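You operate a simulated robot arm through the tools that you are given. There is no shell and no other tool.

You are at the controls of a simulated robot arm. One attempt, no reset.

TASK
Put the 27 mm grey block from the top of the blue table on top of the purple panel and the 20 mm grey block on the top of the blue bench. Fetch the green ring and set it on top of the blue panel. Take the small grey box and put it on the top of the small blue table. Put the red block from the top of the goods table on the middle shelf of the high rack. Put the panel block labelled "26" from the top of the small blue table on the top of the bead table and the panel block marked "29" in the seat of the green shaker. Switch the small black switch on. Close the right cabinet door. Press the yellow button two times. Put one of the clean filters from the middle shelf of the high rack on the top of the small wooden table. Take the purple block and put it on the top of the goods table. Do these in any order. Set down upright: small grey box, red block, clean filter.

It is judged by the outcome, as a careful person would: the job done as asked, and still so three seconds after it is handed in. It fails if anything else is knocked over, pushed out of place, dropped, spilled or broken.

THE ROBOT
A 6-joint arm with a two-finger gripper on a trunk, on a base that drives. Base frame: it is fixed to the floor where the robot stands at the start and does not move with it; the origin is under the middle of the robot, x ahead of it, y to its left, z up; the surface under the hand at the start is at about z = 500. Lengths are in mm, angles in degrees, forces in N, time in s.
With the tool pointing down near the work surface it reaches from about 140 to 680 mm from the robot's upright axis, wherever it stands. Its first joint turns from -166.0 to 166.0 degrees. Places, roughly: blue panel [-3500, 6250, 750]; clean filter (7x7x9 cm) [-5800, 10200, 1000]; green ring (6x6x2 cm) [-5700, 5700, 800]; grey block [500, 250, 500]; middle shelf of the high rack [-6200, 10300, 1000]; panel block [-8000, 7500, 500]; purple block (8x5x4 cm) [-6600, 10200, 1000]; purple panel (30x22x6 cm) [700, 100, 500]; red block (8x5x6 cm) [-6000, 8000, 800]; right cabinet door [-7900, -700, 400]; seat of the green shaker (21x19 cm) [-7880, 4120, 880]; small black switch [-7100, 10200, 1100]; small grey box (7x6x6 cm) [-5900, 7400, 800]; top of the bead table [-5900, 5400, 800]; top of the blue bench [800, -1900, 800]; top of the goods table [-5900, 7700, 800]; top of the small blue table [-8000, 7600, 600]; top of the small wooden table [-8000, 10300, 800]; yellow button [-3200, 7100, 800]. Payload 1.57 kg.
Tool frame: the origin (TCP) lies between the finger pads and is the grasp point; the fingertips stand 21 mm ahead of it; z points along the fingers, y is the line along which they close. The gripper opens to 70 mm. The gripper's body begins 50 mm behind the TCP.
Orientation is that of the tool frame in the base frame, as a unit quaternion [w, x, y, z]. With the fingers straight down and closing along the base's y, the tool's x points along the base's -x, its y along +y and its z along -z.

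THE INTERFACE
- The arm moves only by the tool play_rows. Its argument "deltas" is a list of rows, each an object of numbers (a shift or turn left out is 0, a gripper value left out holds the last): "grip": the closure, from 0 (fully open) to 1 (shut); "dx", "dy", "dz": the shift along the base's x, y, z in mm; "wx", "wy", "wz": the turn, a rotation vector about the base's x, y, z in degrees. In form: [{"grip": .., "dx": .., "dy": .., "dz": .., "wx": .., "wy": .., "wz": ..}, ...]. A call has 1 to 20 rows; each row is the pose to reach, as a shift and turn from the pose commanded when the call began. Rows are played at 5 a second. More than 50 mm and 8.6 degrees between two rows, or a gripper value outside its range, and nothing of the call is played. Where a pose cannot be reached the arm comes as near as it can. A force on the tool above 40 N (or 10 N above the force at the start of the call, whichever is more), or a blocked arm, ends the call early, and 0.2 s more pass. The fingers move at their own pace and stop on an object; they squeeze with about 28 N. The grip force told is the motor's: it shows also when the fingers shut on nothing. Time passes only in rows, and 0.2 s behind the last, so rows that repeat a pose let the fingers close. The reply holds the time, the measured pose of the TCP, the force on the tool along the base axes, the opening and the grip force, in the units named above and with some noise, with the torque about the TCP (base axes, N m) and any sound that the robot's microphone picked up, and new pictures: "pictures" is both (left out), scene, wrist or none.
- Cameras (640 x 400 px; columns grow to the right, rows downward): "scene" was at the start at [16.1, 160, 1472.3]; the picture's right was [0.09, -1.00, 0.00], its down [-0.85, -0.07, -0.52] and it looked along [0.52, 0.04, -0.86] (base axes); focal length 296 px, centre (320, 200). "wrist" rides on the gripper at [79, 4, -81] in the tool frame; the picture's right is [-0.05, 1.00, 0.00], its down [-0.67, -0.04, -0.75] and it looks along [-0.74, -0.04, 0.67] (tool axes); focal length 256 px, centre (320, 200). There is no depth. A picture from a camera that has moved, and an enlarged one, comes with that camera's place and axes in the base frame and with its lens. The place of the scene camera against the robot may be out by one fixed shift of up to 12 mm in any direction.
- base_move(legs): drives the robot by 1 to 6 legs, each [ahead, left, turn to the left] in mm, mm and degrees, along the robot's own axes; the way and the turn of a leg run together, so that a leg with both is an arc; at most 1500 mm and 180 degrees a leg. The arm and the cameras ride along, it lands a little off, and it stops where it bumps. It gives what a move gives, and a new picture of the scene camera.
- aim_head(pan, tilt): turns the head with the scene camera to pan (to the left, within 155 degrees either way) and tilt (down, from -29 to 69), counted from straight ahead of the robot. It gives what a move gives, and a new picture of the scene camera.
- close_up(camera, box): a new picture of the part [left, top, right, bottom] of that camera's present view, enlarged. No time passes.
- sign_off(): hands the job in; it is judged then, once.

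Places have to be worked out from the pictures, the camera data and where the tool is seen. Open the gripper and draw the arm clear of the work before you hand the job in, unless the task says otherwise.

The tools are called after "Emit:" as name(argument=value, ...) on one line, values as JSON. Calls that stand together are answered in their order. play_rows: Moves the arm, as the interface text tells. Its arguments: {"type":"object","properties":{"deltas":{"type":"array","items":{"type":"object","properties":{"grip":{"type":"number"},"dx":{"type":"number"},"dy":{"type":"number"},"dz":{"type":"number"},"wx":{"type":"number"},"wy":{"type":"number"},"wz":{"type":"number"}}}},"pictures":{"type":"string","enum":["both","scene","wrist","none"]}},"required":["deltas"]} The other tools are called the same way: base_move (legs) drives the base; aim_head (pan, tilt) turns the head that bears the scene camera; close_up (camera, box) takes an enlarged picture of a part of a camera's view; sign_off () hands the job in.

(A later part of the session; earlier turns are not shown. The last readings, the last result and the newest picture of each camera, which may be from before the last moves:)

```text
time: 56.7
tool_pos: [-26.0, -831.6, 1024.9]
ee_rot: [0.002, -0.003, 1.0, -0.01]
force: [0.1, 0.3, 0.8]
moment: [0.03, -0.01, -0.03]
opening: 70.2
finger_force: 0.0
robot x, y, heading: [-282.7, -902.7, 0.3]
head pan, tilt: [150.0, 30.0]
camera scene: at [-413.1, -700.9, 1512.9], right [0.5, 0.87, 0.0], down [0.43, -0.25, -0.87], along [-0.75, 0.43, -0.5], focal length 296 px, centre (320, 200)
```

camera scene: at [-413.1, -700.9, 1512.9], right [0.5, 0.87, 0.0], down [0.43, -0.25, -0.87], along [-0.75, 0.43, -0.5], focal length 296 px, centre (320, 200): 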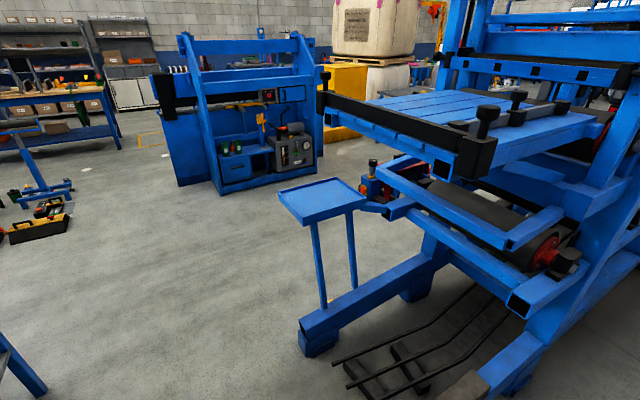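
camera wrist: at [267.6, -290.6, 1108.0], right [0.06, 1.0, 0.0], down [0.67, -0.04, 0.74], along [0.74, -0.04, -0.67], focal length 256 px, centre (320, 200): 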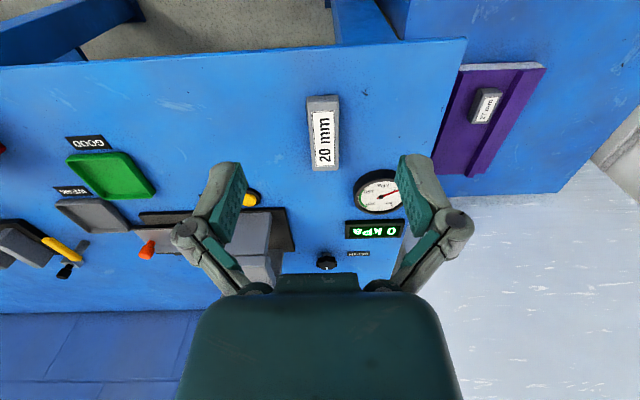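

The lane is clear around y≈−1000 (machine foot at y≈−180, gantry corner at (−3750, −600), toolboxes at y<−1700). I'll turn around and drive west.

Emit:
base_move(legs=[[0, 0, 180], [1500, 100, 0], [1400, 0, 0]])

Emit:
aim_head(pan=0, tilt=12)

```text
refused: leg 2 is longer than a leg can be; nothing moved
```

```text
time: 59.1
tool_pos: [-28.2, -831.0, 1024.7]
ee_rot: [0.002, -0.002, 1.0, -0.011]
force: [-0.1, 0.6, 0.1]
moment: [-0.03, -0.01, -0.03]
opening: 69.9
finger_force: 0.1
robot x, y, heading: [-281.6, -897.6, 0.2]
head pan, tilt: [0.0, 12.0]
camera scene: at [-241.4, -745.5, 1542.0], right [0.0, -1.0, 0.0], down [-0.21, 0.0, -0.98], along [0.98, 0.0, -0.21], focal length 296 px, centre (320, 200)
```

scene: 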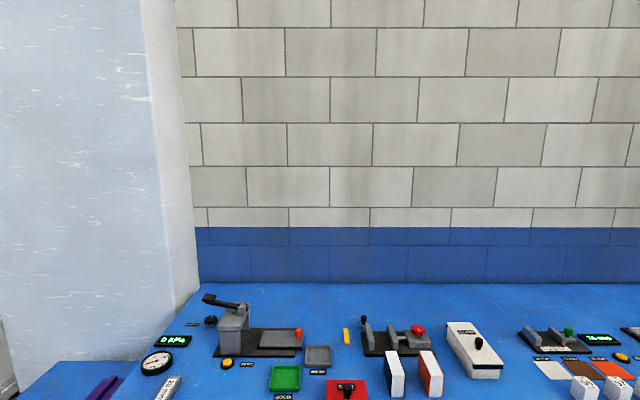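

Each leg must be under 1500 mm in total, so I'll redo the drive with shorter ones.

Emit:
base_move(legs=[[0, 0, 180], [1450, 100, 0], [1450, 0, 0]])

```text
time: 80.6
tool_pos: [-3416.0, -1257.2, 1025.3]
ee_rot: [-0.011, 1.0, 0.013, -0.002]
force: [0.9, 0.6, 0.8]
moment: [0.01, -0.02, 0.02]
opening: 69.8
finger_force: 0.1
robot x, y, heading: [-3161.5, -1186.7, -178.6]
head pan, tilt: [0.0, 12.0]
camera scene: at [-3186.8, -1339.2, 1542.0], right [-0.03, 1.0, 0.0], down [0.21, 0.01, -0.98], along [-0.98, -0.02, -0.21], focal length 296 px, centre (320, 200)
```

scene: 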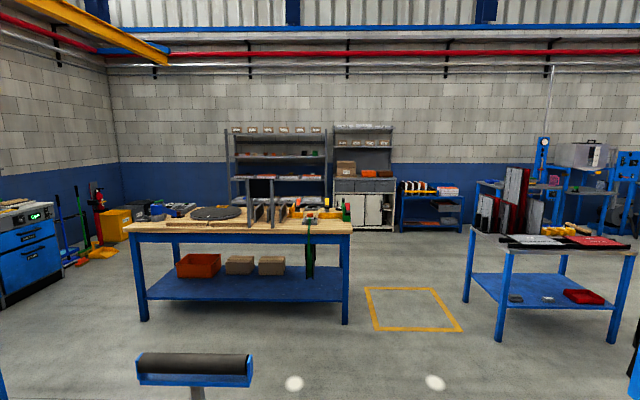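

The cabinet lies ahead-right near column 365. I'll go straight past the gantry, shift to y≈−600 between the two tables, and drive to x≈−6450.

Emit:
base_move(legs=[[0, 0, -1.4], [1250, 0, 0], [600, -580, 0], [1450, 0, 0]])

```text
time: 98.1
tool_pos: [-6695.6, -587.3, 1025.1]
ee_rot: [-0.01, 1.0, -0.011, -0.002]
force: [0.0, -1.0, 0.2]
moment: [-0.01, -0.01, 0.0]
opening: 69.8
finger_force: 0.0
robot x, y, heading: [-6439.8, -526.0, 178.5]
head pan, tilt: [0.0, 12.0]
camera scene: at [-6470.9, -681.6, 1542.0], right [0.03, 1.0, 0.0], down [0.21, 0.0, -0.98], along [-0.98, 0.02, -0.21], focal length 296 px, centre (320, 200)
```

scene: 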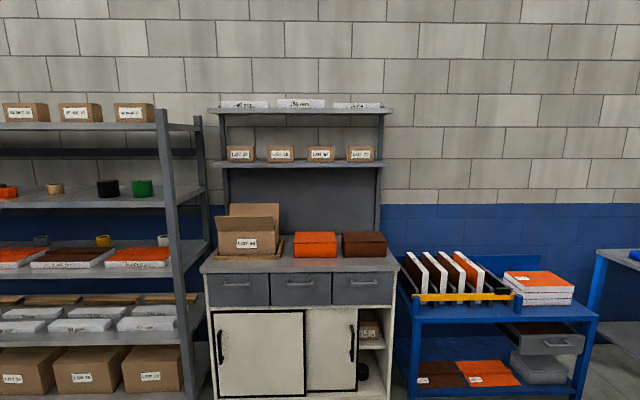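

The cabinet has sliding doors; the right one stands partly slid left, leaving a gap. I'll zoom in.

Emit:
close_up(camera="scene", box=[190, 240, 420, 400])

Emit:
aim_head(pan=0, tilt=35)

```text
2.50 times, centred on (305, 320) of scene
camera zoom: at [-6470.9, -681.6, 1542.0], right [0.03, 1.0, 0.0], down [0.21, 0.0, -0.98], along [-0.98, 0.02, -0.21], focal length 739 px, centre (358, -100)
```

zoom: 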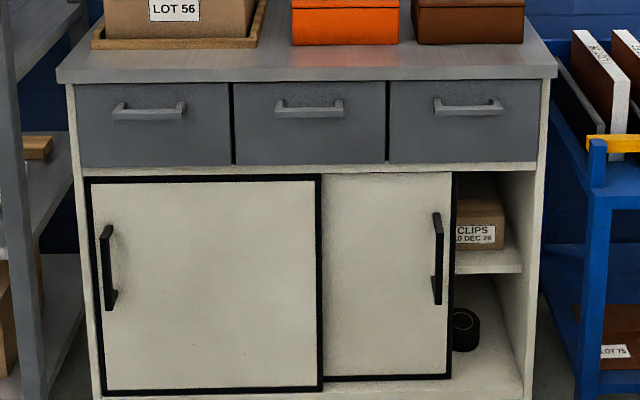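

```text
time: 98.9
tool_pos: [-6696.8, -588.2, 1025.3]
ee_rot: [-0.011, 1.0, -0.011, -0.001]
force: [-1.1, -0.2, 0.6]
moment: [0.01, 0.01, 0.0]
opening: 70.0
finger_force: 0.1
robot x, y, heading: [-6439.3, -527.2, 178.6]
head pan, tilt: [0.0, 35.0]
camera scene: at [-6465.8, -681.7, 1505.2], right [0.03, 1.0, 0.0], down [0.57, -0.01, -0.82], along [-0.82, 0.02, -0.57], focal length 296 px, centre (320, 200)
```

scene: 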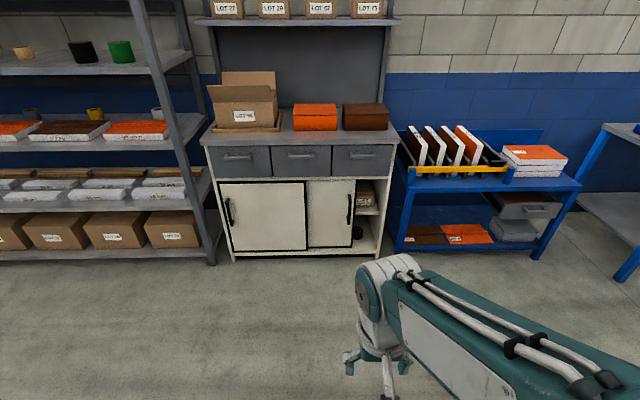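

The right door's handle is near (−7900, −455), z 280–517. It has to slide about 190 mm in +y. I'll drive nearer, to about (−7300, −365).

Emit:
base_move(legs=[[0, 0, 1.5], [850, -165, 0]])

Emit:
aim_head(pan=0, tilt=60)

```text
time: 103.9
tool_pos: [-7558.5, -433.0, 1025.3]
ee_rot: [-0.011, 1.0, 0.001, -0.002]
force: [-0.7, 0.4, 0.1]
moment: [-0.01, -0.01, 0.01]
opening: 70.2
finger_force: 0.1
robot x, y, heading: [-7305.1, -366.3, -179.7]
head pan, tilt: [0.0, 35.0]
camera scene: at [-7325.5, -520.6, 1505.1], right [0.0, 1.0, 0.0], down [0.57, 0.0, -0.82], along [-0.82, 0.0, -0.57], focal length 296 px, centre (320, 200)
```

scene: 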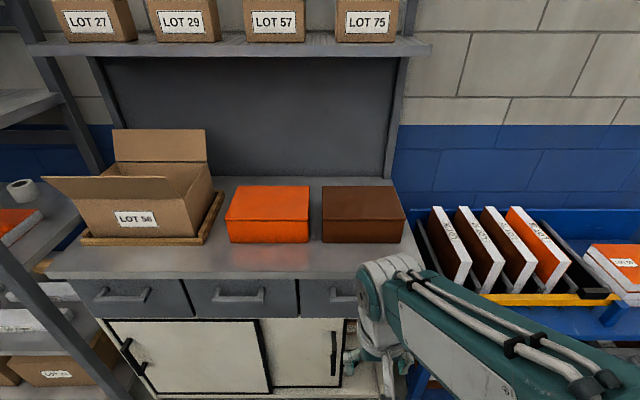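

```text
time: 104.8
tool_pos: [-7558.5, -432.8, 1025.1]
ee_rot: [-0.011, 1.0, 0.0, -0.001]
force: [-0.2, 0.6, 0.3]
moment: [0.01, -0.03, 0.02]
opening: 70.4
finger_force: 0.0
robot x, y, heading: [-7302.0, -365.7, -180.3]
head pan, tilt: [0.0, 60.0]
camera scene: at [-7304.1, -520.4, 1470.9], right [0.0, 1.0, 0.0], down [0.87, 0.0, -0.5], along [-0.5, 0.0, -0.87], focal length 296 px, centre (320, 200)
```

scene: 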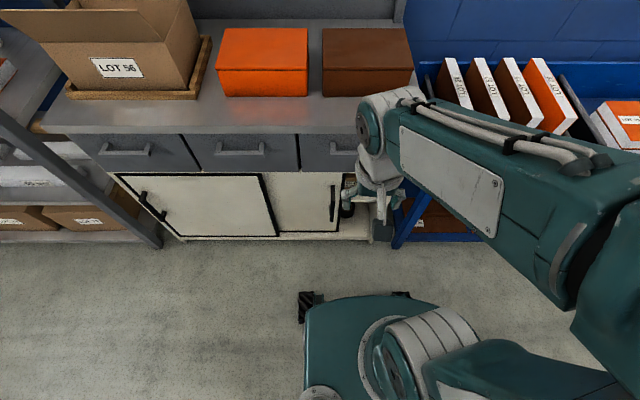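

Handle is at about (−7895, −471), z 265–560. I'll back the base 100 mm for room, then bring the tool down in front of the door while tilting it toward horizontal.

Emit:
base_move(legs=[[-110, 0, 0]])

Emit:
play_rows(deltas=[{"grip": 1, "dx": -45}, {"dx": -85, "dy": -15, "dz": -20}, {"dx": -125, "dy": -30, "dz": -40}, {"dx": -160, "dy": -45, "dz": -65}, {"dx": -195, "dy": -60, "dz": -95}, {"dx": -220, "dy": -75, "dz": -130}, {"dx": -230, "dy": -82, "dz": -175}, {"dx": -230, "dy": -82, "dz": -220}, {"dx": -230, "dy": -82, "dz": -260}])

```text
time: 106.0
tool_pos: [-7449.0, -432.8, 1023.4]
ee_rot: [-0.01, 1.0, 0.001, -0.001]
force: [-0.5, -0.2, -0.3]
moment: [-0.01, -0.02, 0.03]
opening: 70.0
finger_force: 0.1
robot x, y, heading: [-7193.1, -362.4, -180.0]
head pan, tilt: [0.0, 60.0]
camera scene: at [-7194.4, -520.6, 1470.8], right [0.0, 1.0, 0.0], down [0.87, 0.0, -0.5], along [-0.5, 0.0, -0.87], focal length 296 px, centre (320, 200)
```

scene: 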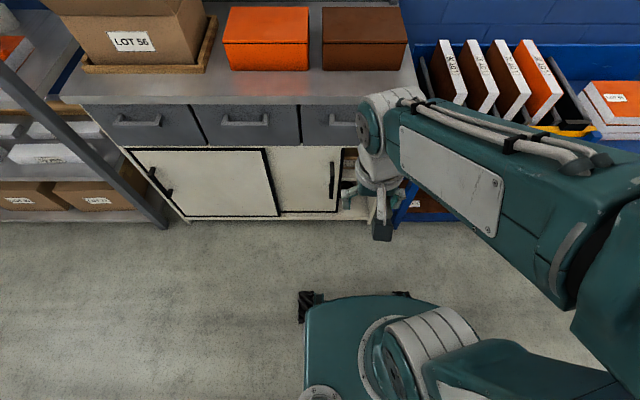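

```text
time: 108.0
tool_pos: [-7679.4, -513.3, 764.4]
ee_rot: [-0.011, 1.0, 0.002, -0.003]
force: [-0.3, -0.6, -0.1]
moment: [-0.04, -0.01, 0.01]
opening: 0.0
finger_force: 27.7
robot x, y, heading: [-7194.3, -361.8, -180.2]
head pan, tilt: [0.0, 60.0]
camera scene: at [-7196.1, -521.4, 1470.7], right [0.0, 1.0, 0.0], down [0.87, 0.0, -0.5], along [-0.5, 0.0, -0.87], focal length 296 px, centre (320, 200)
camera wrist: at [-7600.3, -518.8, 844.3], right [-0.05, -1.0, -0.02], down [-0.66, 0.02, 0.75], along [-0.75, 0.05, -0.66], focal length 256 px, centre (320, 200)
```

scene: 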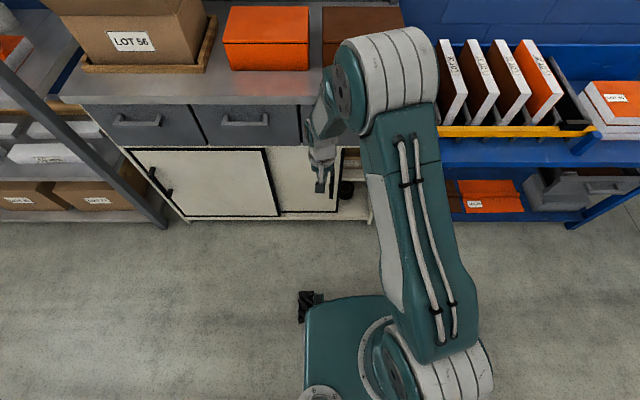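
wrist: 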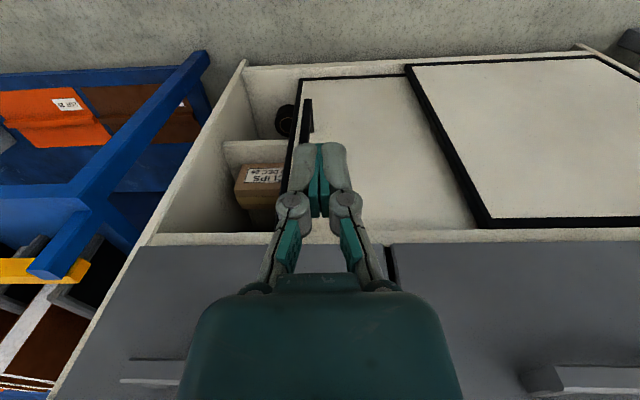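

The handle is visible just beyond the fingers. Now I tilt the tool (80°) and descend in front of the door.

Emit:
play_rows(deltas=[{"dz": -30, "wy": 8}, {"dz": -60, "wy": 16}, {"dz": -90, "wy": 24}, {"dz": -120, "wy": 32}, {"dz": -150, "wy": 40}, {"dz": -180, "wy": 48}, {"dz": -210, "wy": 56}, {"dz": -240, "wy": 64}, {"dz": -270, "wy": 72}, {"dz": -300, "wy": 80}, {"dz": -330, "wy": 80}, {"dz": -330, "wy": 80}])

```text
time: 110.6
tool_pos: [-7742.8, -557.1, 428.3]
ee_rot: [-0.029, 0.758, 0.0, -0.651]
force: [0.2, -0.2, 0.0]
moment: [0.0, -0.02, -0.01]
opening: 0.0
finger_force: 27.8
out of reach, approached as far as the arm can: row 2, 3, 4, 5, 6, 7, 8, 9, 10, 11, 12
robot x, y, heading: [-7191.9, -364.2, -179.8]
head pan, tilt: [0.0, 60.0]
camera scene: at [-7195.9, -521.7, 1470.7], right [0.0, 1.0, 0.0], down [0.87, 0.0, -0.5], along [-0.5, 0.0, -0.87], focal length 296 px, centre (320, 200)
camera wrist: at [-7651.9, -562.7, 361.4], right [-0.04, -1.0, 0.01], down [0.64, -0.02, 0.77], along [-0.77, 0.04, 0.64], focal length 256 px, centre (320, 200)
```

scene: 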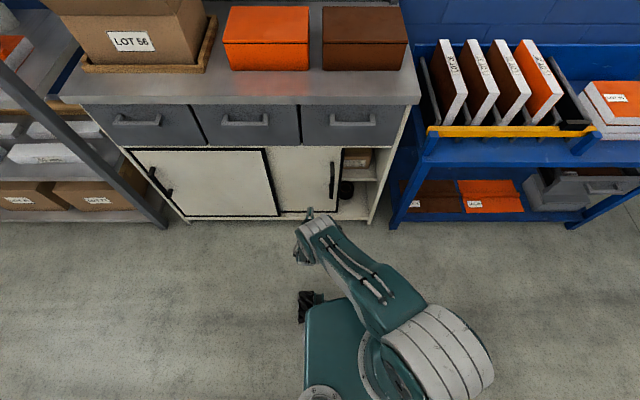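
wrist: 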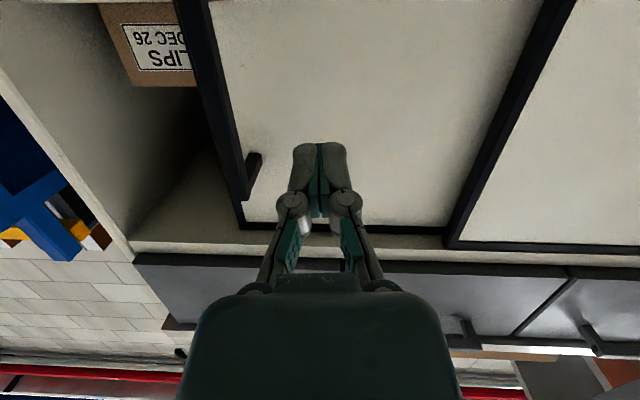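

The tool is now nearly horizontal at (−7743, −557, 428), with the handle up and to its right in space (y≈−468, top z≈534). I'll advance toward the door, left of the handle, and check where I end up.

Emit:
play_rows(deltas=[{"dx": -35, "dy": 8}, {"dx": -70, "dy": 16}, {"dx": -105, "dy": 24}, {"dx": -105, "dy": 24}])

```text
time: 111.6
tool_pos: [-7840.2, -529.6, 452.7]
ee_rot: [-0.009, 0.765, -0.005, -0.643]
force: [0.6, -0.5, 0.2]
moment: [0.0, 0.02, 0.01]
opening: 0.0
finger_force: 27.8
out of reach, approached as far as the arm can: row 1, 2, 3, 4
robot x, y, heading: [-7195.0, -365.8, -180.1]
head pan, tilt: [0.0, 60.0]
camera scene: at [-7196.2, -521.3, 1470.7], right [0.0, 1.0, 0.0], down [0.87, 0.0, -0.5], along [-0.5, 0.0, -0.87], focal length 296 px, centre (320, 200)
camera wrist: at [-7746.9, -534.9, 387.9], right [-0.03, -1.0, 0.05], down [0.62, 0.02, 0.78], along [-0.78, 0.05, 0.62], focal length 256 px, centre (320, 200)
```

scene: 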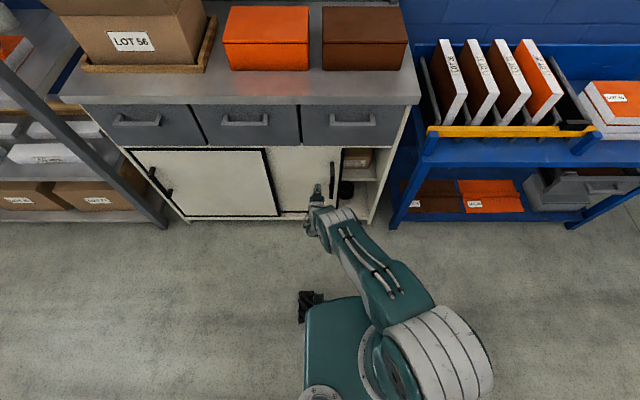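
wrist: 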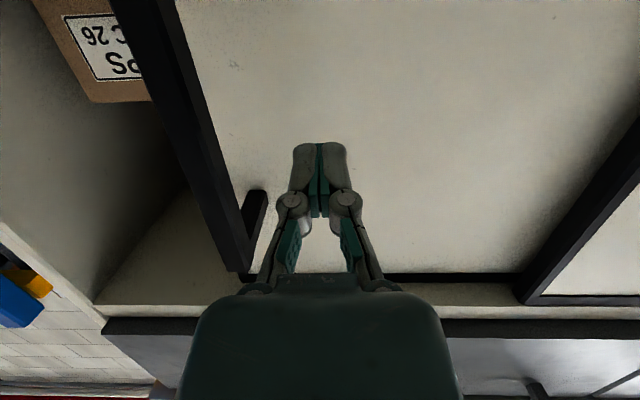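

The handle bar's front is at x≈−7855 and the door face at ≈−7915. I'll advance to TCP x≈−7877 beside the bar, then push in +y.

Emit:
play_rows(deltas=[{"dx": -12, "dz": 20}, {"dx": -24, "dz": 25}, {"dx": -37, "dz": 25}, {"dx": -37, "dy": 15, "dz": 25}, {"dx": -37, "dy": 30, "dz": 25}, {"dx": -37, "dy": 45, "dz": 25}, {"dx": -37, "dy": 55, "dz": 25}, {"dx": -37, "dy": 65, "dz": 25}, {"dx": -37, "dy": 75, "dz": 25}, {"dx": -37, "dy": 85, "dz": 25}, {"dx": -37, "dy": 95, "dz": 25}])

```text
time: 114.0
tool_pos: [-7884.0, -453.4, 470.9]
ee_rot: [-0.017, 0.766, -0.009, -0.643]
force: [0.0, -0.3, 0.9]
moment: [0.02, -0.03, -0.03]
opening: 0.1
finger_force: 28.1
out of reach, approached as far as the arm can: row 8, 9, 10, 11
robot x, y, heading: [-7192.0, -362.3, -180.1]
head pan, tilt: [0.0, 60.0]
camera scene: at [-7196.4, -521.1, 1470.7], right [0.0, 1.0, 0.0], down [0.87, 0.0, -0.5], along [-0.5, 0.0, -0.87], focal length 296 px, centre (320, 200)
camera wrist: at [-7791.2, -460.6, 405.6], right [-0.05, -1.0, 0.04], down [0.62, 0.0, 0.78], along [-0.78, 0.06, 0.62], focal length 256 px, centre (320, 200)
```

scene: 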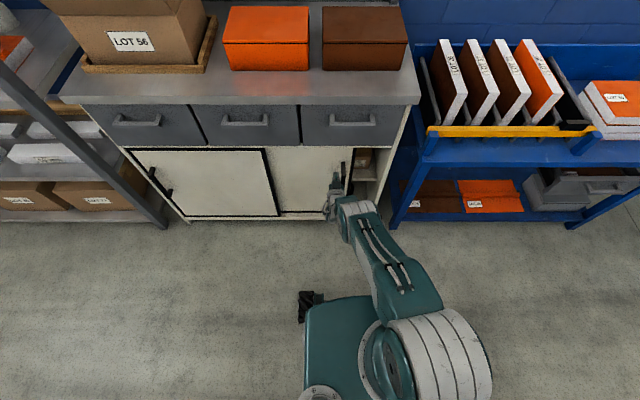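
wrist: 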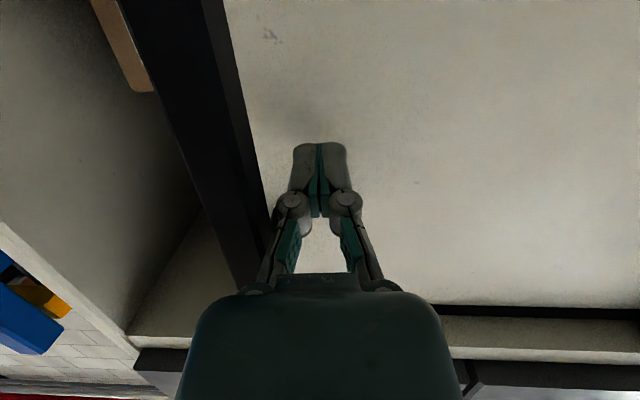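

The door is sliding (the gap has narrowed). The arm is near its reach limit, so I ease x back slightly and keep pushing +y.

Emit:
play_rows(deltas=[{"dx": 10, "dy": 12}, {"dx": 10, "dy": 24}, {"dx": 10, "dy": 36}, {"dx": 10, "dy": 48}, {"dx": 10, "dy": 60}, {"dx": 10, "dy": 72}, {"dx": 10, "dy": 84}, {"dx": 10, "dy": 96}, {"dx": 10, "dy": 108}])

```text
time: 116.0
tool_pos: [-7896.5, -419.0, 470.1]
ee_rot: [-0.029, 0.767, -0.034, -0.64]
force: [29.0, 1.9, 8.2]
moment: [-0.05, 0.25, 0.09]
opening: 0.0
finger_force: 28.9
out of reach, approached as far as the arm can: row 1, 2, 3, 4, 5, 6, 7, 8, 9
robot x, y, heading: [-7190.5, -364.0, -180.1]
head pan, tilt: [0.0, 60.0]
camera scene: at [-7194.7, -520.9, 1470.8], right [0.0, 1.0, 0.0], down [0.87, 0.0, -0.5], along [-0.5, 0.0, -0.87], focal length 296 px, centre (320, 200)
camera wrist: at [-7804.0, -430.8, 406.4], right [-0.1, -0.99, 0.05], down [0.62, -0.02, 0.79], along [-0.78, 0.11, 0.61], focal length 256 px, centre (320, 200)
```

scene: 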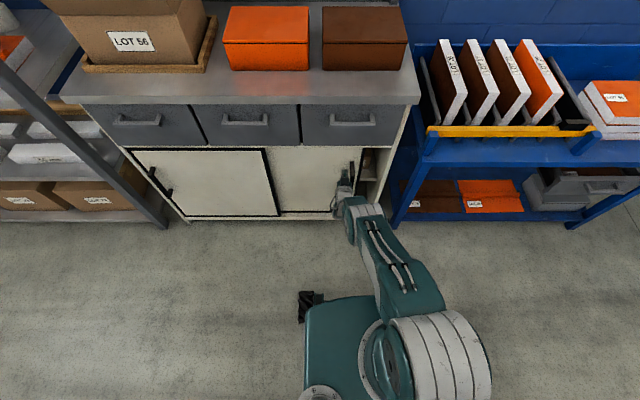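
wrist: 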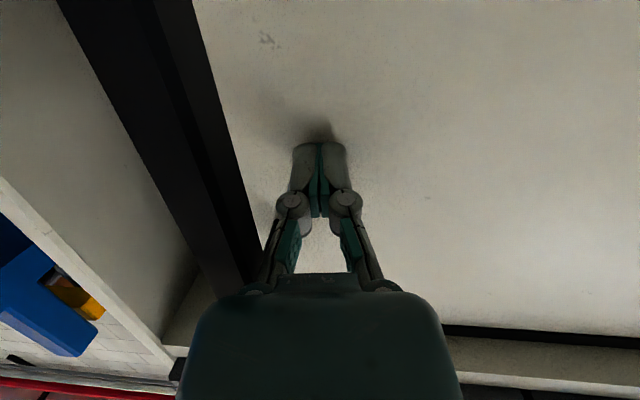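

The fingertips now touch the door face. I'll pull back in +x and up slightly to return to a reachable pose.

Emit:
play_rows(deltas=[{"dx": 15, "dy": -6}, {"dx": 30, "dy": -12, "dz": 10}, {"dx": 40, "dy": -12, "dz": 30}, {"dx": 40, "dy": -12, "dz": 40}])

```text
time: 117.0
tool_pos: [-7877.1, -441.4, 505.3]
ee_rot: [-0.041, 0.766, -0.03, -0.641]
force: [0.0, -0.1, -0.2]
moment: [-0.03, -0.02, 0.01]
opening: 0.0
finger_force: 28.7
out of reach, approached as far as the arm can: row 1, 2, 3, 4
robot x, y, heading: [-7190.3, -363.4, -179.9]
head pan, tilt: [0.0, 60.0]
camera scene: at [-7196.5, -520.9, 1470.8], right [0.0, 1.0, 0.0], down [0.87, 0.0, -0.5], along [-0.5, 0.0, -0.87], focal length 296 px, centre (320, 200)
camera wrist: at [-7785.0, -454.4, 441.1], right [-0.11, -0.99, 0.03], down [0.62, -0.04, 0.79], along [-0.78, 0.1, 0.62], focal length 256 px, centre (320, 200)
```

scene: 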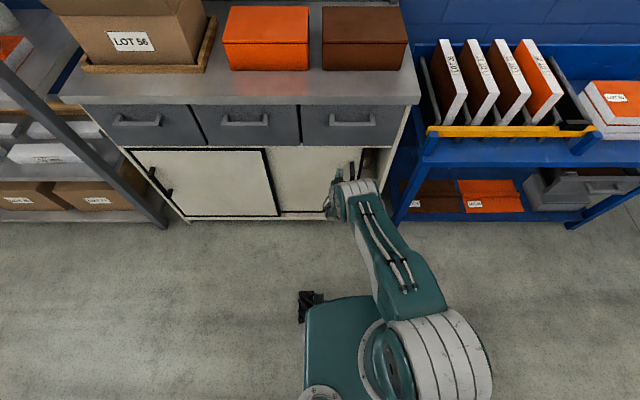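
wrist: 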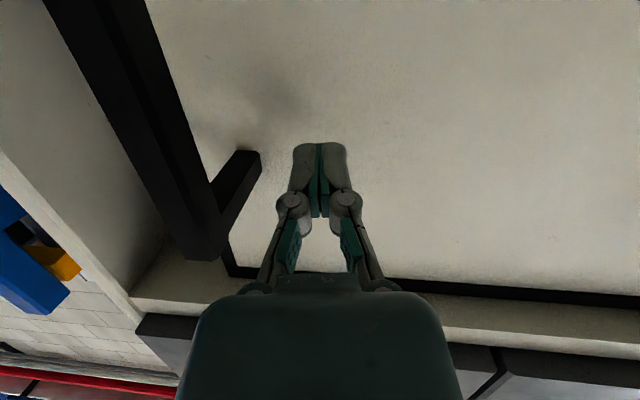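

The door has moved about 80 mm. The arm can't go farther in +y in this posture, but the fingers sit beside the handle, so I'll slide the base gently in +y (its right) to carry the door on.

Emit:
base_move(legs=[[0, -90, 0]])

Emit:
close_up(camera="wrist", box=[0, 0, 640, 400])

```text
time: 118.1
tool_pos: [-7877.0, -367.6, 504.2]
ee_rot: [-0.045, 0.765, -0.027, -0.642]
force: [-0.1, -1.4, 0.5]
moment: [-0.01, 0.03, -0.08]
opening: 0.1
finger_force: 28.8
robot x, y, heading: [-7196.3, -280.7, -179.6]
head pan, tilt: [0.0, 60.0]
camera scene: at [-7196.4, -459.9, 1468.3], right [0.0, 1.0, 0.02], down [0.87, 0.01, -0.5], along [-0.5, 0.01, -0.87], focal length 296 px, centre (320, 200)
```

scene: 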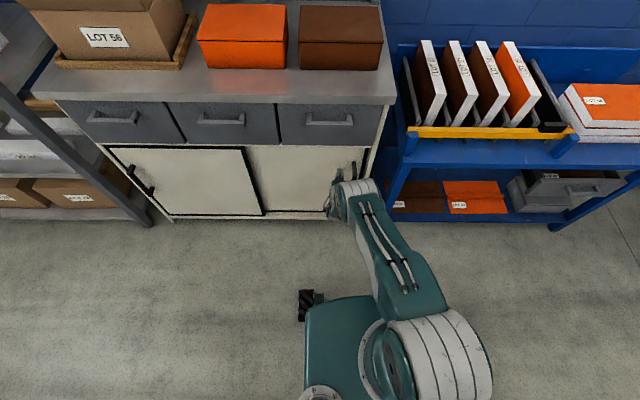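

```text
1.00 times, centred on (320, 200) of wrist (not enlarged: the box is as wide or as high as the picture)
camera zoom: at [-7784.8, -378.4, 439.8], right [-0.11, -0.99, 0.02], down [0.62, -0.05, 0.79], along [-0.78, 0.09, 0.62], focal length 256 px, centre (320, 200)
```

zoom: 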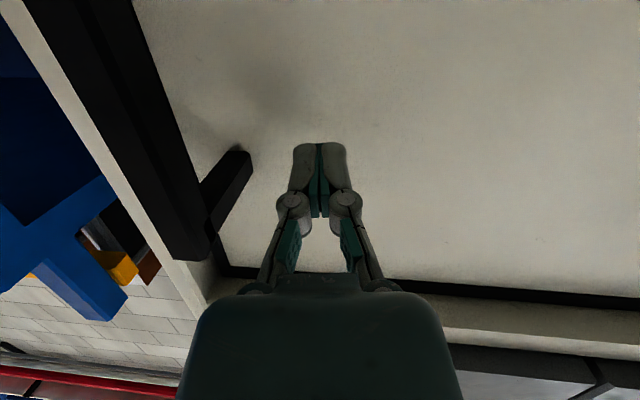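

The door moved along by about 75 mm. I'll zoom to see how much gap remains.

Emit:
close_up(camera="scene", box=[240, 90, 420, 240])

Emit:
aim_head(pan=0, tilt=35)

```text
2.67 times, centred on (330, 165) of scene
camera zoom: at [-7196.4, -459.9, 1468.3], right [0.0, 1.0, 0.02], down [0.87, 0.01, -0.5], along [-0.5, 0.01, -0.87], focal length 788 px, centre (293, 293)
```

zoom: 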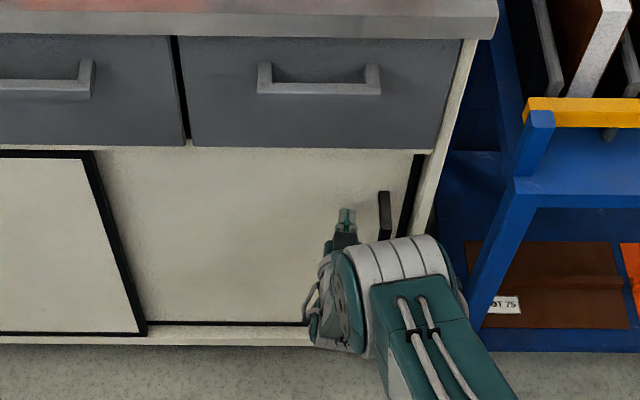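

```text
time: 119.0
tool_pos: [-7877.2, -352.9, 506.2]
ee_rot: [-0.036, 0.765, -0.033, -0.642]
force: [-0.2, 0.7, -0.7]
moment: [-0.01, -0.02, 0.04]
opening: 0.0
finger_force: 28.6
robot x, y, heading: [-7191.4, -281.5, -180.0]
head pan, tilt: [0.0, 35.0]
camera scene: at [-7217.8, -431.4, 1505.5], right [0.0, 1.0, 0.0], down [0.58, 0.0, -0.82], along [-0.82, 0.0, -0.58], focal length 296 px, centre (320, 200)
```

scene: 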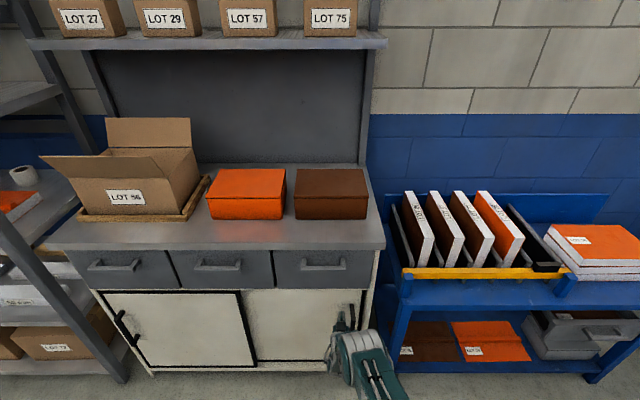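

Emit:
close_up(camera="scene", box=[230, 270, 420, 400])

Emit:
close_up(camera="wrist", box=[0, 0, 330, 300])

```text
3.08 times, centred on (325, 335) of scene
camera zoom: at [-7217.8, -431.4, 1505.5], right [0.0, 1.0, 0.0], down [0.58, 0.0, -0.82], along [-0.82, 0.0, -0.58], focal length 910 px, centre (305, -215)
```

zoom: 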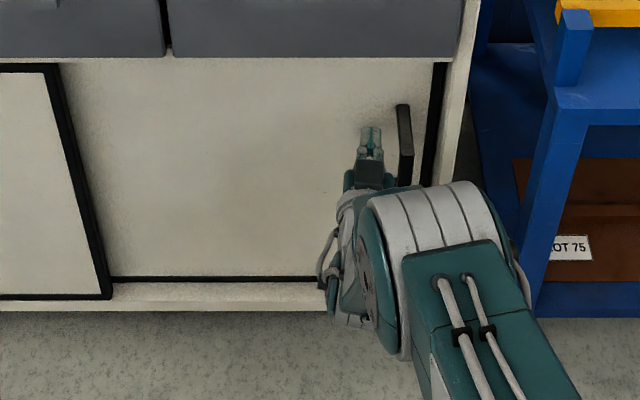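

```text
1.33 times, centred on (165, 150) of wrist
camera zoom: at [-7784.7, -366.3, 442.3], right [-0.11, -0.99, 0.04], down [0.62, -0.04, 0.79], along [-0.78, 0.11, 0.62], focal length 341 px, centre (527, 267)
```

zoom: 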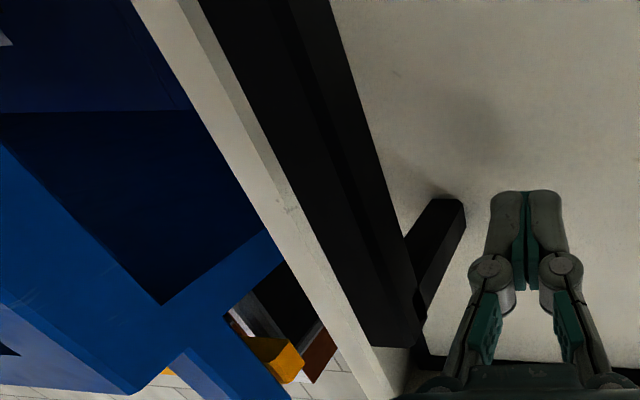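

The door's edge now seems to meet the frame. I'll give one small further nudge to be sure it is home.

Emit:
base_move(legs=[[0, -25, 0]])

Emit:
close_up(camera="scene", box=[230, 270, 420, 400])

Emit:
close_up(camera="wrist", box=[0, 0, 330, 300])

```text
time: 119.8
tool_pos: [-7876.9, -339.5, 506.5]
ee_rot: [-0.041, 0.765, -0.03, -0.642]
force: [0.3, -0.9, 0.7]
moment: [0.04, 0.0, -0.04]
opening: 0.3
finger_force: 28.6
robot x, y, heading: [-7194.4, -259.6, -180.0]
head pan, tilt: [0.0, 35.0]
camera scene: at [-7218.0, -423.7, 1504.3], right [0.0, 1.0, 0.01], down [0.57, 0.01, -0.82], along [-0.82, 0.0, -0.57], focal length 296 px, centre (320, 200)
```

scene: 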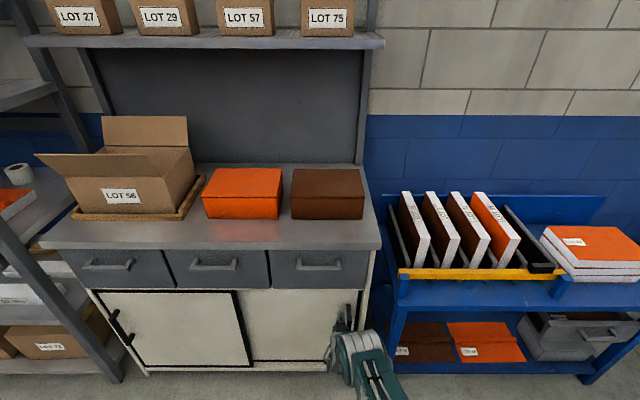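

```text
3.08 times, centred on (325, 335) of scene
camera zoom: at [-7218.0, -423.7, 1504.3], right [0.0, 1.0, 0.01], down [0.57, 0.01, -0.82], along [-0.82, 0.0, -0.57], focal length 910 px, centre (305, -215)
```

zoom: 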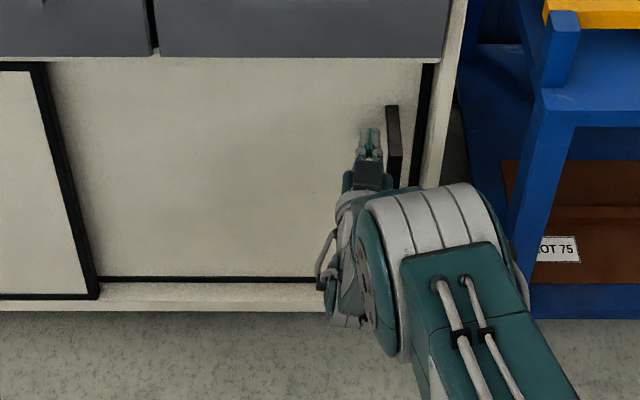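

```text
1.33 times, centred on (165, 150) of wrist
camera zoom: at [-7784.9, -351.0, 441.4], right [-0.11, -0.99, 0.03], down [0.62, -0.05, 0.78], along [-0.78, 0.1, 0.62], focal length 341 px, centre (527, 267)
```

zoom: 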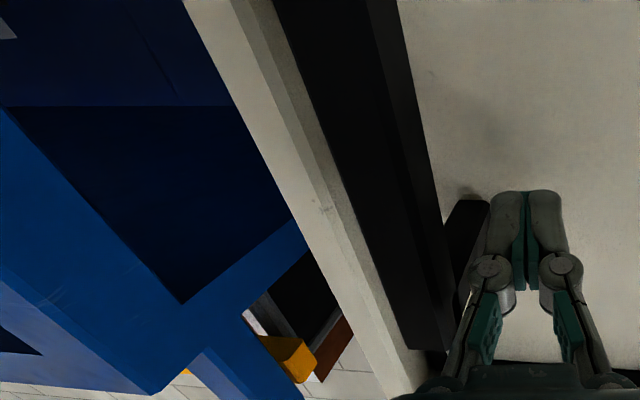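

The finger closed in on the handle while the door stayed put, so the door is home. I'll ease off and back the base away, then restore the arm to a tucked tool-down pose.

Emit:
base_move(legs=[[0, 15, 0], [-500, 0, 0]])

Emit:
close_up(camera="scene", box=[190, 220, 430, 370])

Emit:
play_rows(deltas=[{"dz": 25, "wy": -8}, {"dz": 60, "wy": -16}, {"dz": 100, "wy": -24}, {"dz": 140, "wy": -32}, {"dz": 180, "wy": -40}, {"dz": 220, "wy": -48}, {"dz": 260, "wy": -56}, {"dz": 300, "wy": -64}, {"dz": 340, "wy": -72}, {"dz": 380, "wy": -79}, {"dz": 420, "wy": -79}], pictures="none")

```text
time: 123.2
tool_pos: [-7371.0, -353.0, 507.5]
ee_rot: [-0.039, 0.764, -0.031, -0.643]
force: [-0.4, 0.4, 0.1]
moment: [0.01, -0.02, 0.01]
opening: 0.0
finger_force: 28.4
robot x, y, heading: [-6687.1, -273.8, -179.8]
head pan, tilt: [0.0, 35.0]
camera scene: at [-6710.5, -430.6, 1505.0], right [-0.01, 1.0, 0.0], down [0.57, 0.0, -0.82], along [-0.82, 0.0, -0.57], focal length 296 px, centre (320, 200)
```

scene: 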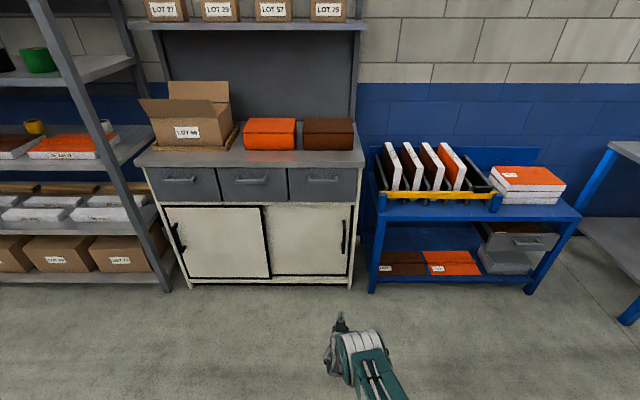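

```text
2.67 times, centred on (310, 295) of scene
camera zoom: at [-6710.5, -430.6, 1505.0], right [-0.01, 1.0, 0.0], down [0.57, 0.0, -0.82], along [-0.82, 0.0, -0.57], focal length 788 px, centre (347, -53)
```

zoom: 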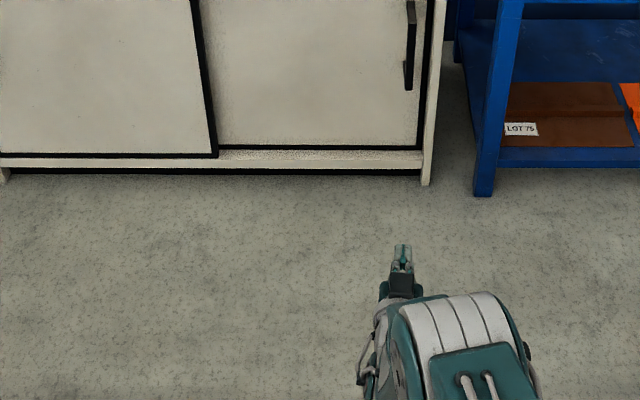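

```text
time: 125.6
tool_pos: [-7370.4, -356.0, 927.6]
ee_rot: [-0.049, 0.999, 0.0, -0.009]
force: [-0.3, -0.1, 0.5]
moment: [0.0, -0.01, 0.0]
opening: 0.2
finger_force: 29.1
robot x, y, heading: [-6684.4, -274.5, -179.9]
head pan, tilt: [0.0, 35.0]
```

The right door is shut. Now I level the tool (5.6° off) and tuck the arm for travel.

Emit:
play_rows(deltas=[{"dx": 45, "dz": 15, "wx": -5.6}, {"dx": 90, "dz": 30, "wx": -5.6}, {"dx": 135, "dz": 45, "wx": -5.6}, {"dx": 180, "dz": 60, "wx": -5.6}, {"dx": 225, "dz": 75, "wx": -5.6}, {"dx": 270, "dz": 90, "wx": -5.6}, {"dx": 315, "dz": 100, "wx": -5.6}, {"dx": 360, "dz": 100, "wx": -5.6}, {"dx": 400, "dz": 100, "wx": -5.6}, {"dx": 420, "dz": 100, "wx": -5.6, "grip": 0}], pictures="none")

Emit:
aim_head(pan=-90, tilt=12)

Emit:
aim_head(pan=-140, tilt=12)

Emit:
aim_head(pan=-45, tilt=12)

```text
time: 127.8
tool_pos: [-6948.2, -355.1, 1027.7]
ee_rot: [0.0, 1.0, 0.0, -0.01]
force: [0.1, -0.5, -0.4]
moment: [0.0, 0.03, 0.0]
opening: 68.4
finger_force: 0.0
robot x, y, heading: [-6687.5, -273.5, -179.9]
head pan, tilt: [0.0, 35.0]
```

```text
time: 129.4
tool_pos: [-6949.0, -353.2, 1028.9]
ee_rot: [0.0, 1.0, 0.0, -0.01]
force: [0.0, -0.6, -0.3]
moment: [0.0, 0.0, -0.01]
opening: 69.6
finger_force: 0.1
robot x, y, heading: [-6688.4, -274.9, -179.7]
head pan, tilt: [-90.0, 12.0]
camera scene: at [-6621.0, -336.4, 1542.1], right [1.0, 0.01, 0.0], down [0.0, -0.21, -0.98], along [-0.01, 0.98, -0.21], focal length 296 px, centre (320, 200)
```

scene: 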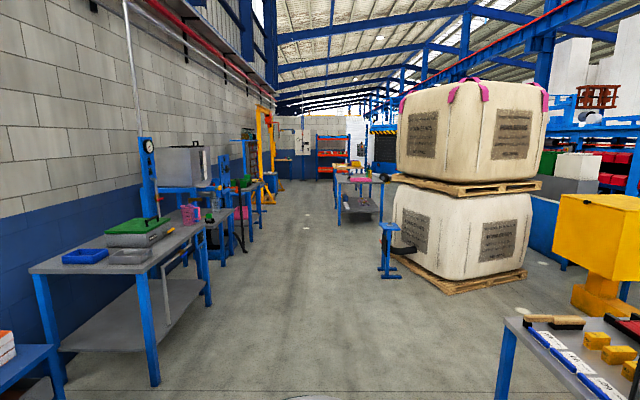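

```text
time: 130.6
tool_pos: [-6948.3, -354.8, 1027.9]
ee_rot: [0.0, 1.0, 0.0, -0.011]
force: [-0.1, 0.1, 0.4]
moment: [0.04, 0.02, -0.01]
opening: 70.3
finger_force: 0.0
robot x, y, heading: [-6686.6, -276.6, -179.5]
head pan, tilt: [-140.0, 12.0]
camera scene: at [-6549.4, -369.2, 1542.1], right [0.65, -0.76, 0.0], down [-0.16, -0.13, -0.98], along [0.75, 0.63, -0.21], focal length 296 px, centre (320, 200)
```

scene: 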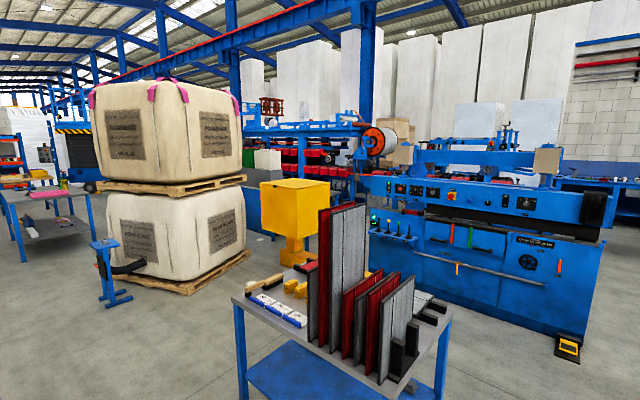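

```text
time: 132.3
tool_pos: [-6948.0, -353.4, 1028.4]
ee_rot: [0.0, 1.0, 0.0, -0.011]
force: [0.0, -0.8, 1.1]
moment: [-0.04, 0.0, 0.0]
opening: 69.9
finger_force: 0.1
robot x, y, heading: [-6687.8, -277.5, -179.7]
head pan, tilt: [-45.0, 12.0]
camera scene: at [-6686.7, -364.0, 1542.0], right [0.7, 0.71, 0.0], down [0.15, -0.15, -0.98], along [-0.69, 0.69, -0.21], focal length 296 px, centre (320, 200)
```

scene: 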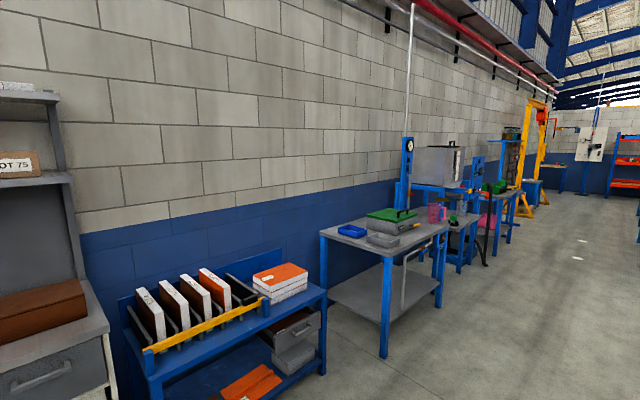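

The long aisle (x≈−6800) runs north to the other stations. I'll turn to face +y and drive up it in stages.

Emit:
base_move(legs=[[0, 0, -90], [1450, 90, 0], [1450, 50, 0], [1400, 0, 0]])

Emit:
aim_head(pan=0, tilt=10)

Emit:
aim_head(pan=60, tilt=20)

Emit:
aim_head(pan=-50, tilt=15)

```text
time: 156.8
tool_pos: [-6826.9, 4305.3, 1028.1]
ee_rot: [0.007, -0.698, 0.716, 0.007]
force: [0.5, -0.8, 0.0]
moment: [0.01, 0.0, 0.0]
opening: 69.9
finger_force: 0.0
robot x, y, heading: [-6750.2, 4039.5, 89.0]
head pan, tilt: [-45.0, 12.0]
camera scene: at [-6834.7, 4049.2, 1542.0], right [0.7, -0.72, 0.0], down [-0.15, -0.14, -0.98], along [0.7, 0.68, -0.21], focal length 296 px, centre (320, 200)
```

scene: 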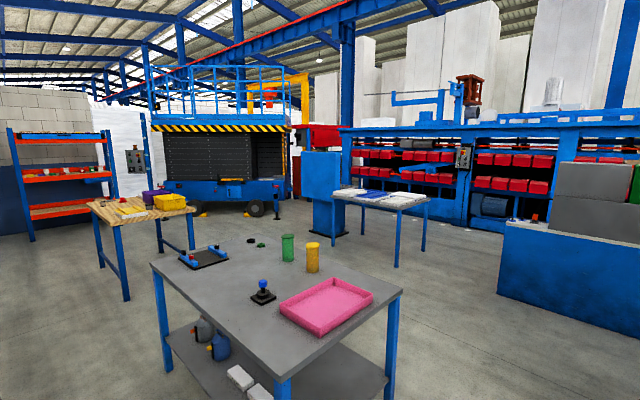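

```text
time: 157.9
tool_pos: [-6826.9, 4304.8, 1027.9]
ee_rot: [0.007, -0.699, 0.715, 0.007]
force: [-0.2, -0.6, -0.6]
moment: [0.01, -0.01, -0.02]
opening: 70.0
finger_force: 0.1
robot x, y, heading: [-6750.3, 4043.5, 89.2]
head pan, tilt: [0.0, 10.0]
camera scene: at [-6900.1, 4077.3, 1545.2], right [1.0, -0.02, 0.0], down [0.0, -0.17, -0.98], along [0.02, 0.98, -0.17], focal length 296 px, centre (320, 200)
```

scene: 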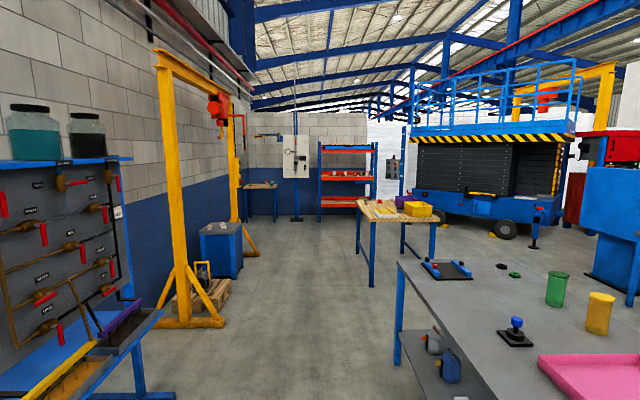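

```text
time: 159.2
tool_pos: [-6826.4, 4304.9, 1028.8]
ee_rot: [0.008, -0.699, 0.715, 0.007]
force: [0.1, 0.2, -0.2]
moment: [-0.02, 0.01, 0.0]
opening: 69.9
finger_force: 0.0
robot x, y, heading: [-6754.7, 4045.4, 88.9]
head pan, tilt: [60.0, 20.0]
camera scene: at [-6981.6, 4032.3, 1528.9], right [0.52, 0.86, 0.0], down [0.29, -0.18, -0.94], along [-0.81, 0.48, -0.34], focal length 296 px, centre (320, 200)
```

scene: 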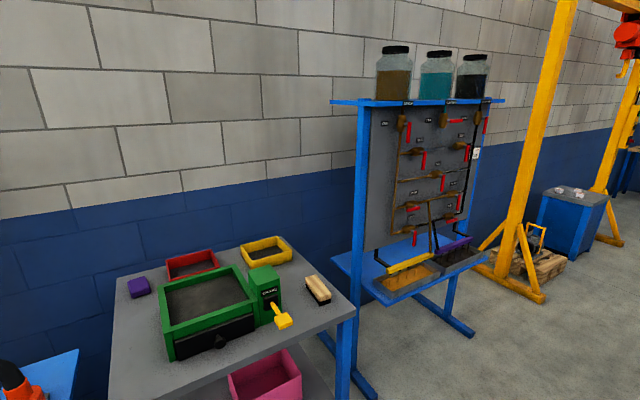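

```text
time: 161.1
tool_pos: [-6825.4, 4305.5, 1028.3]
ee_rot: [0.007, -0.699, 0.715, 0.008]
force: [0.0, 0.6, 0.3]
moment: [-0.02, 0.0, 0.0]
opening: 69.7
finger_force: 0.0
robot x, y, heading: [-6752.1, 4045.5, 89.1]
head pan, tilt: [-50.0, 15.0]
camera scene: at [-6829.2, 4043.3, 1537.2], right [0.63, -0.78, 0.0], down [-0.2, -0.16, -0.97], along [0.75, 0.61, -0.26], focal length 296 px, centre (320, 200)
```

scene: 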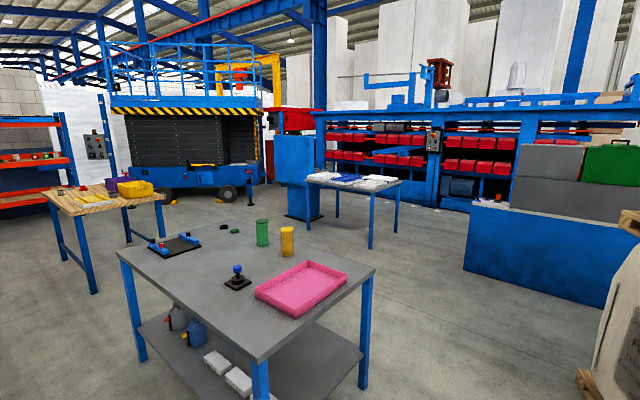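

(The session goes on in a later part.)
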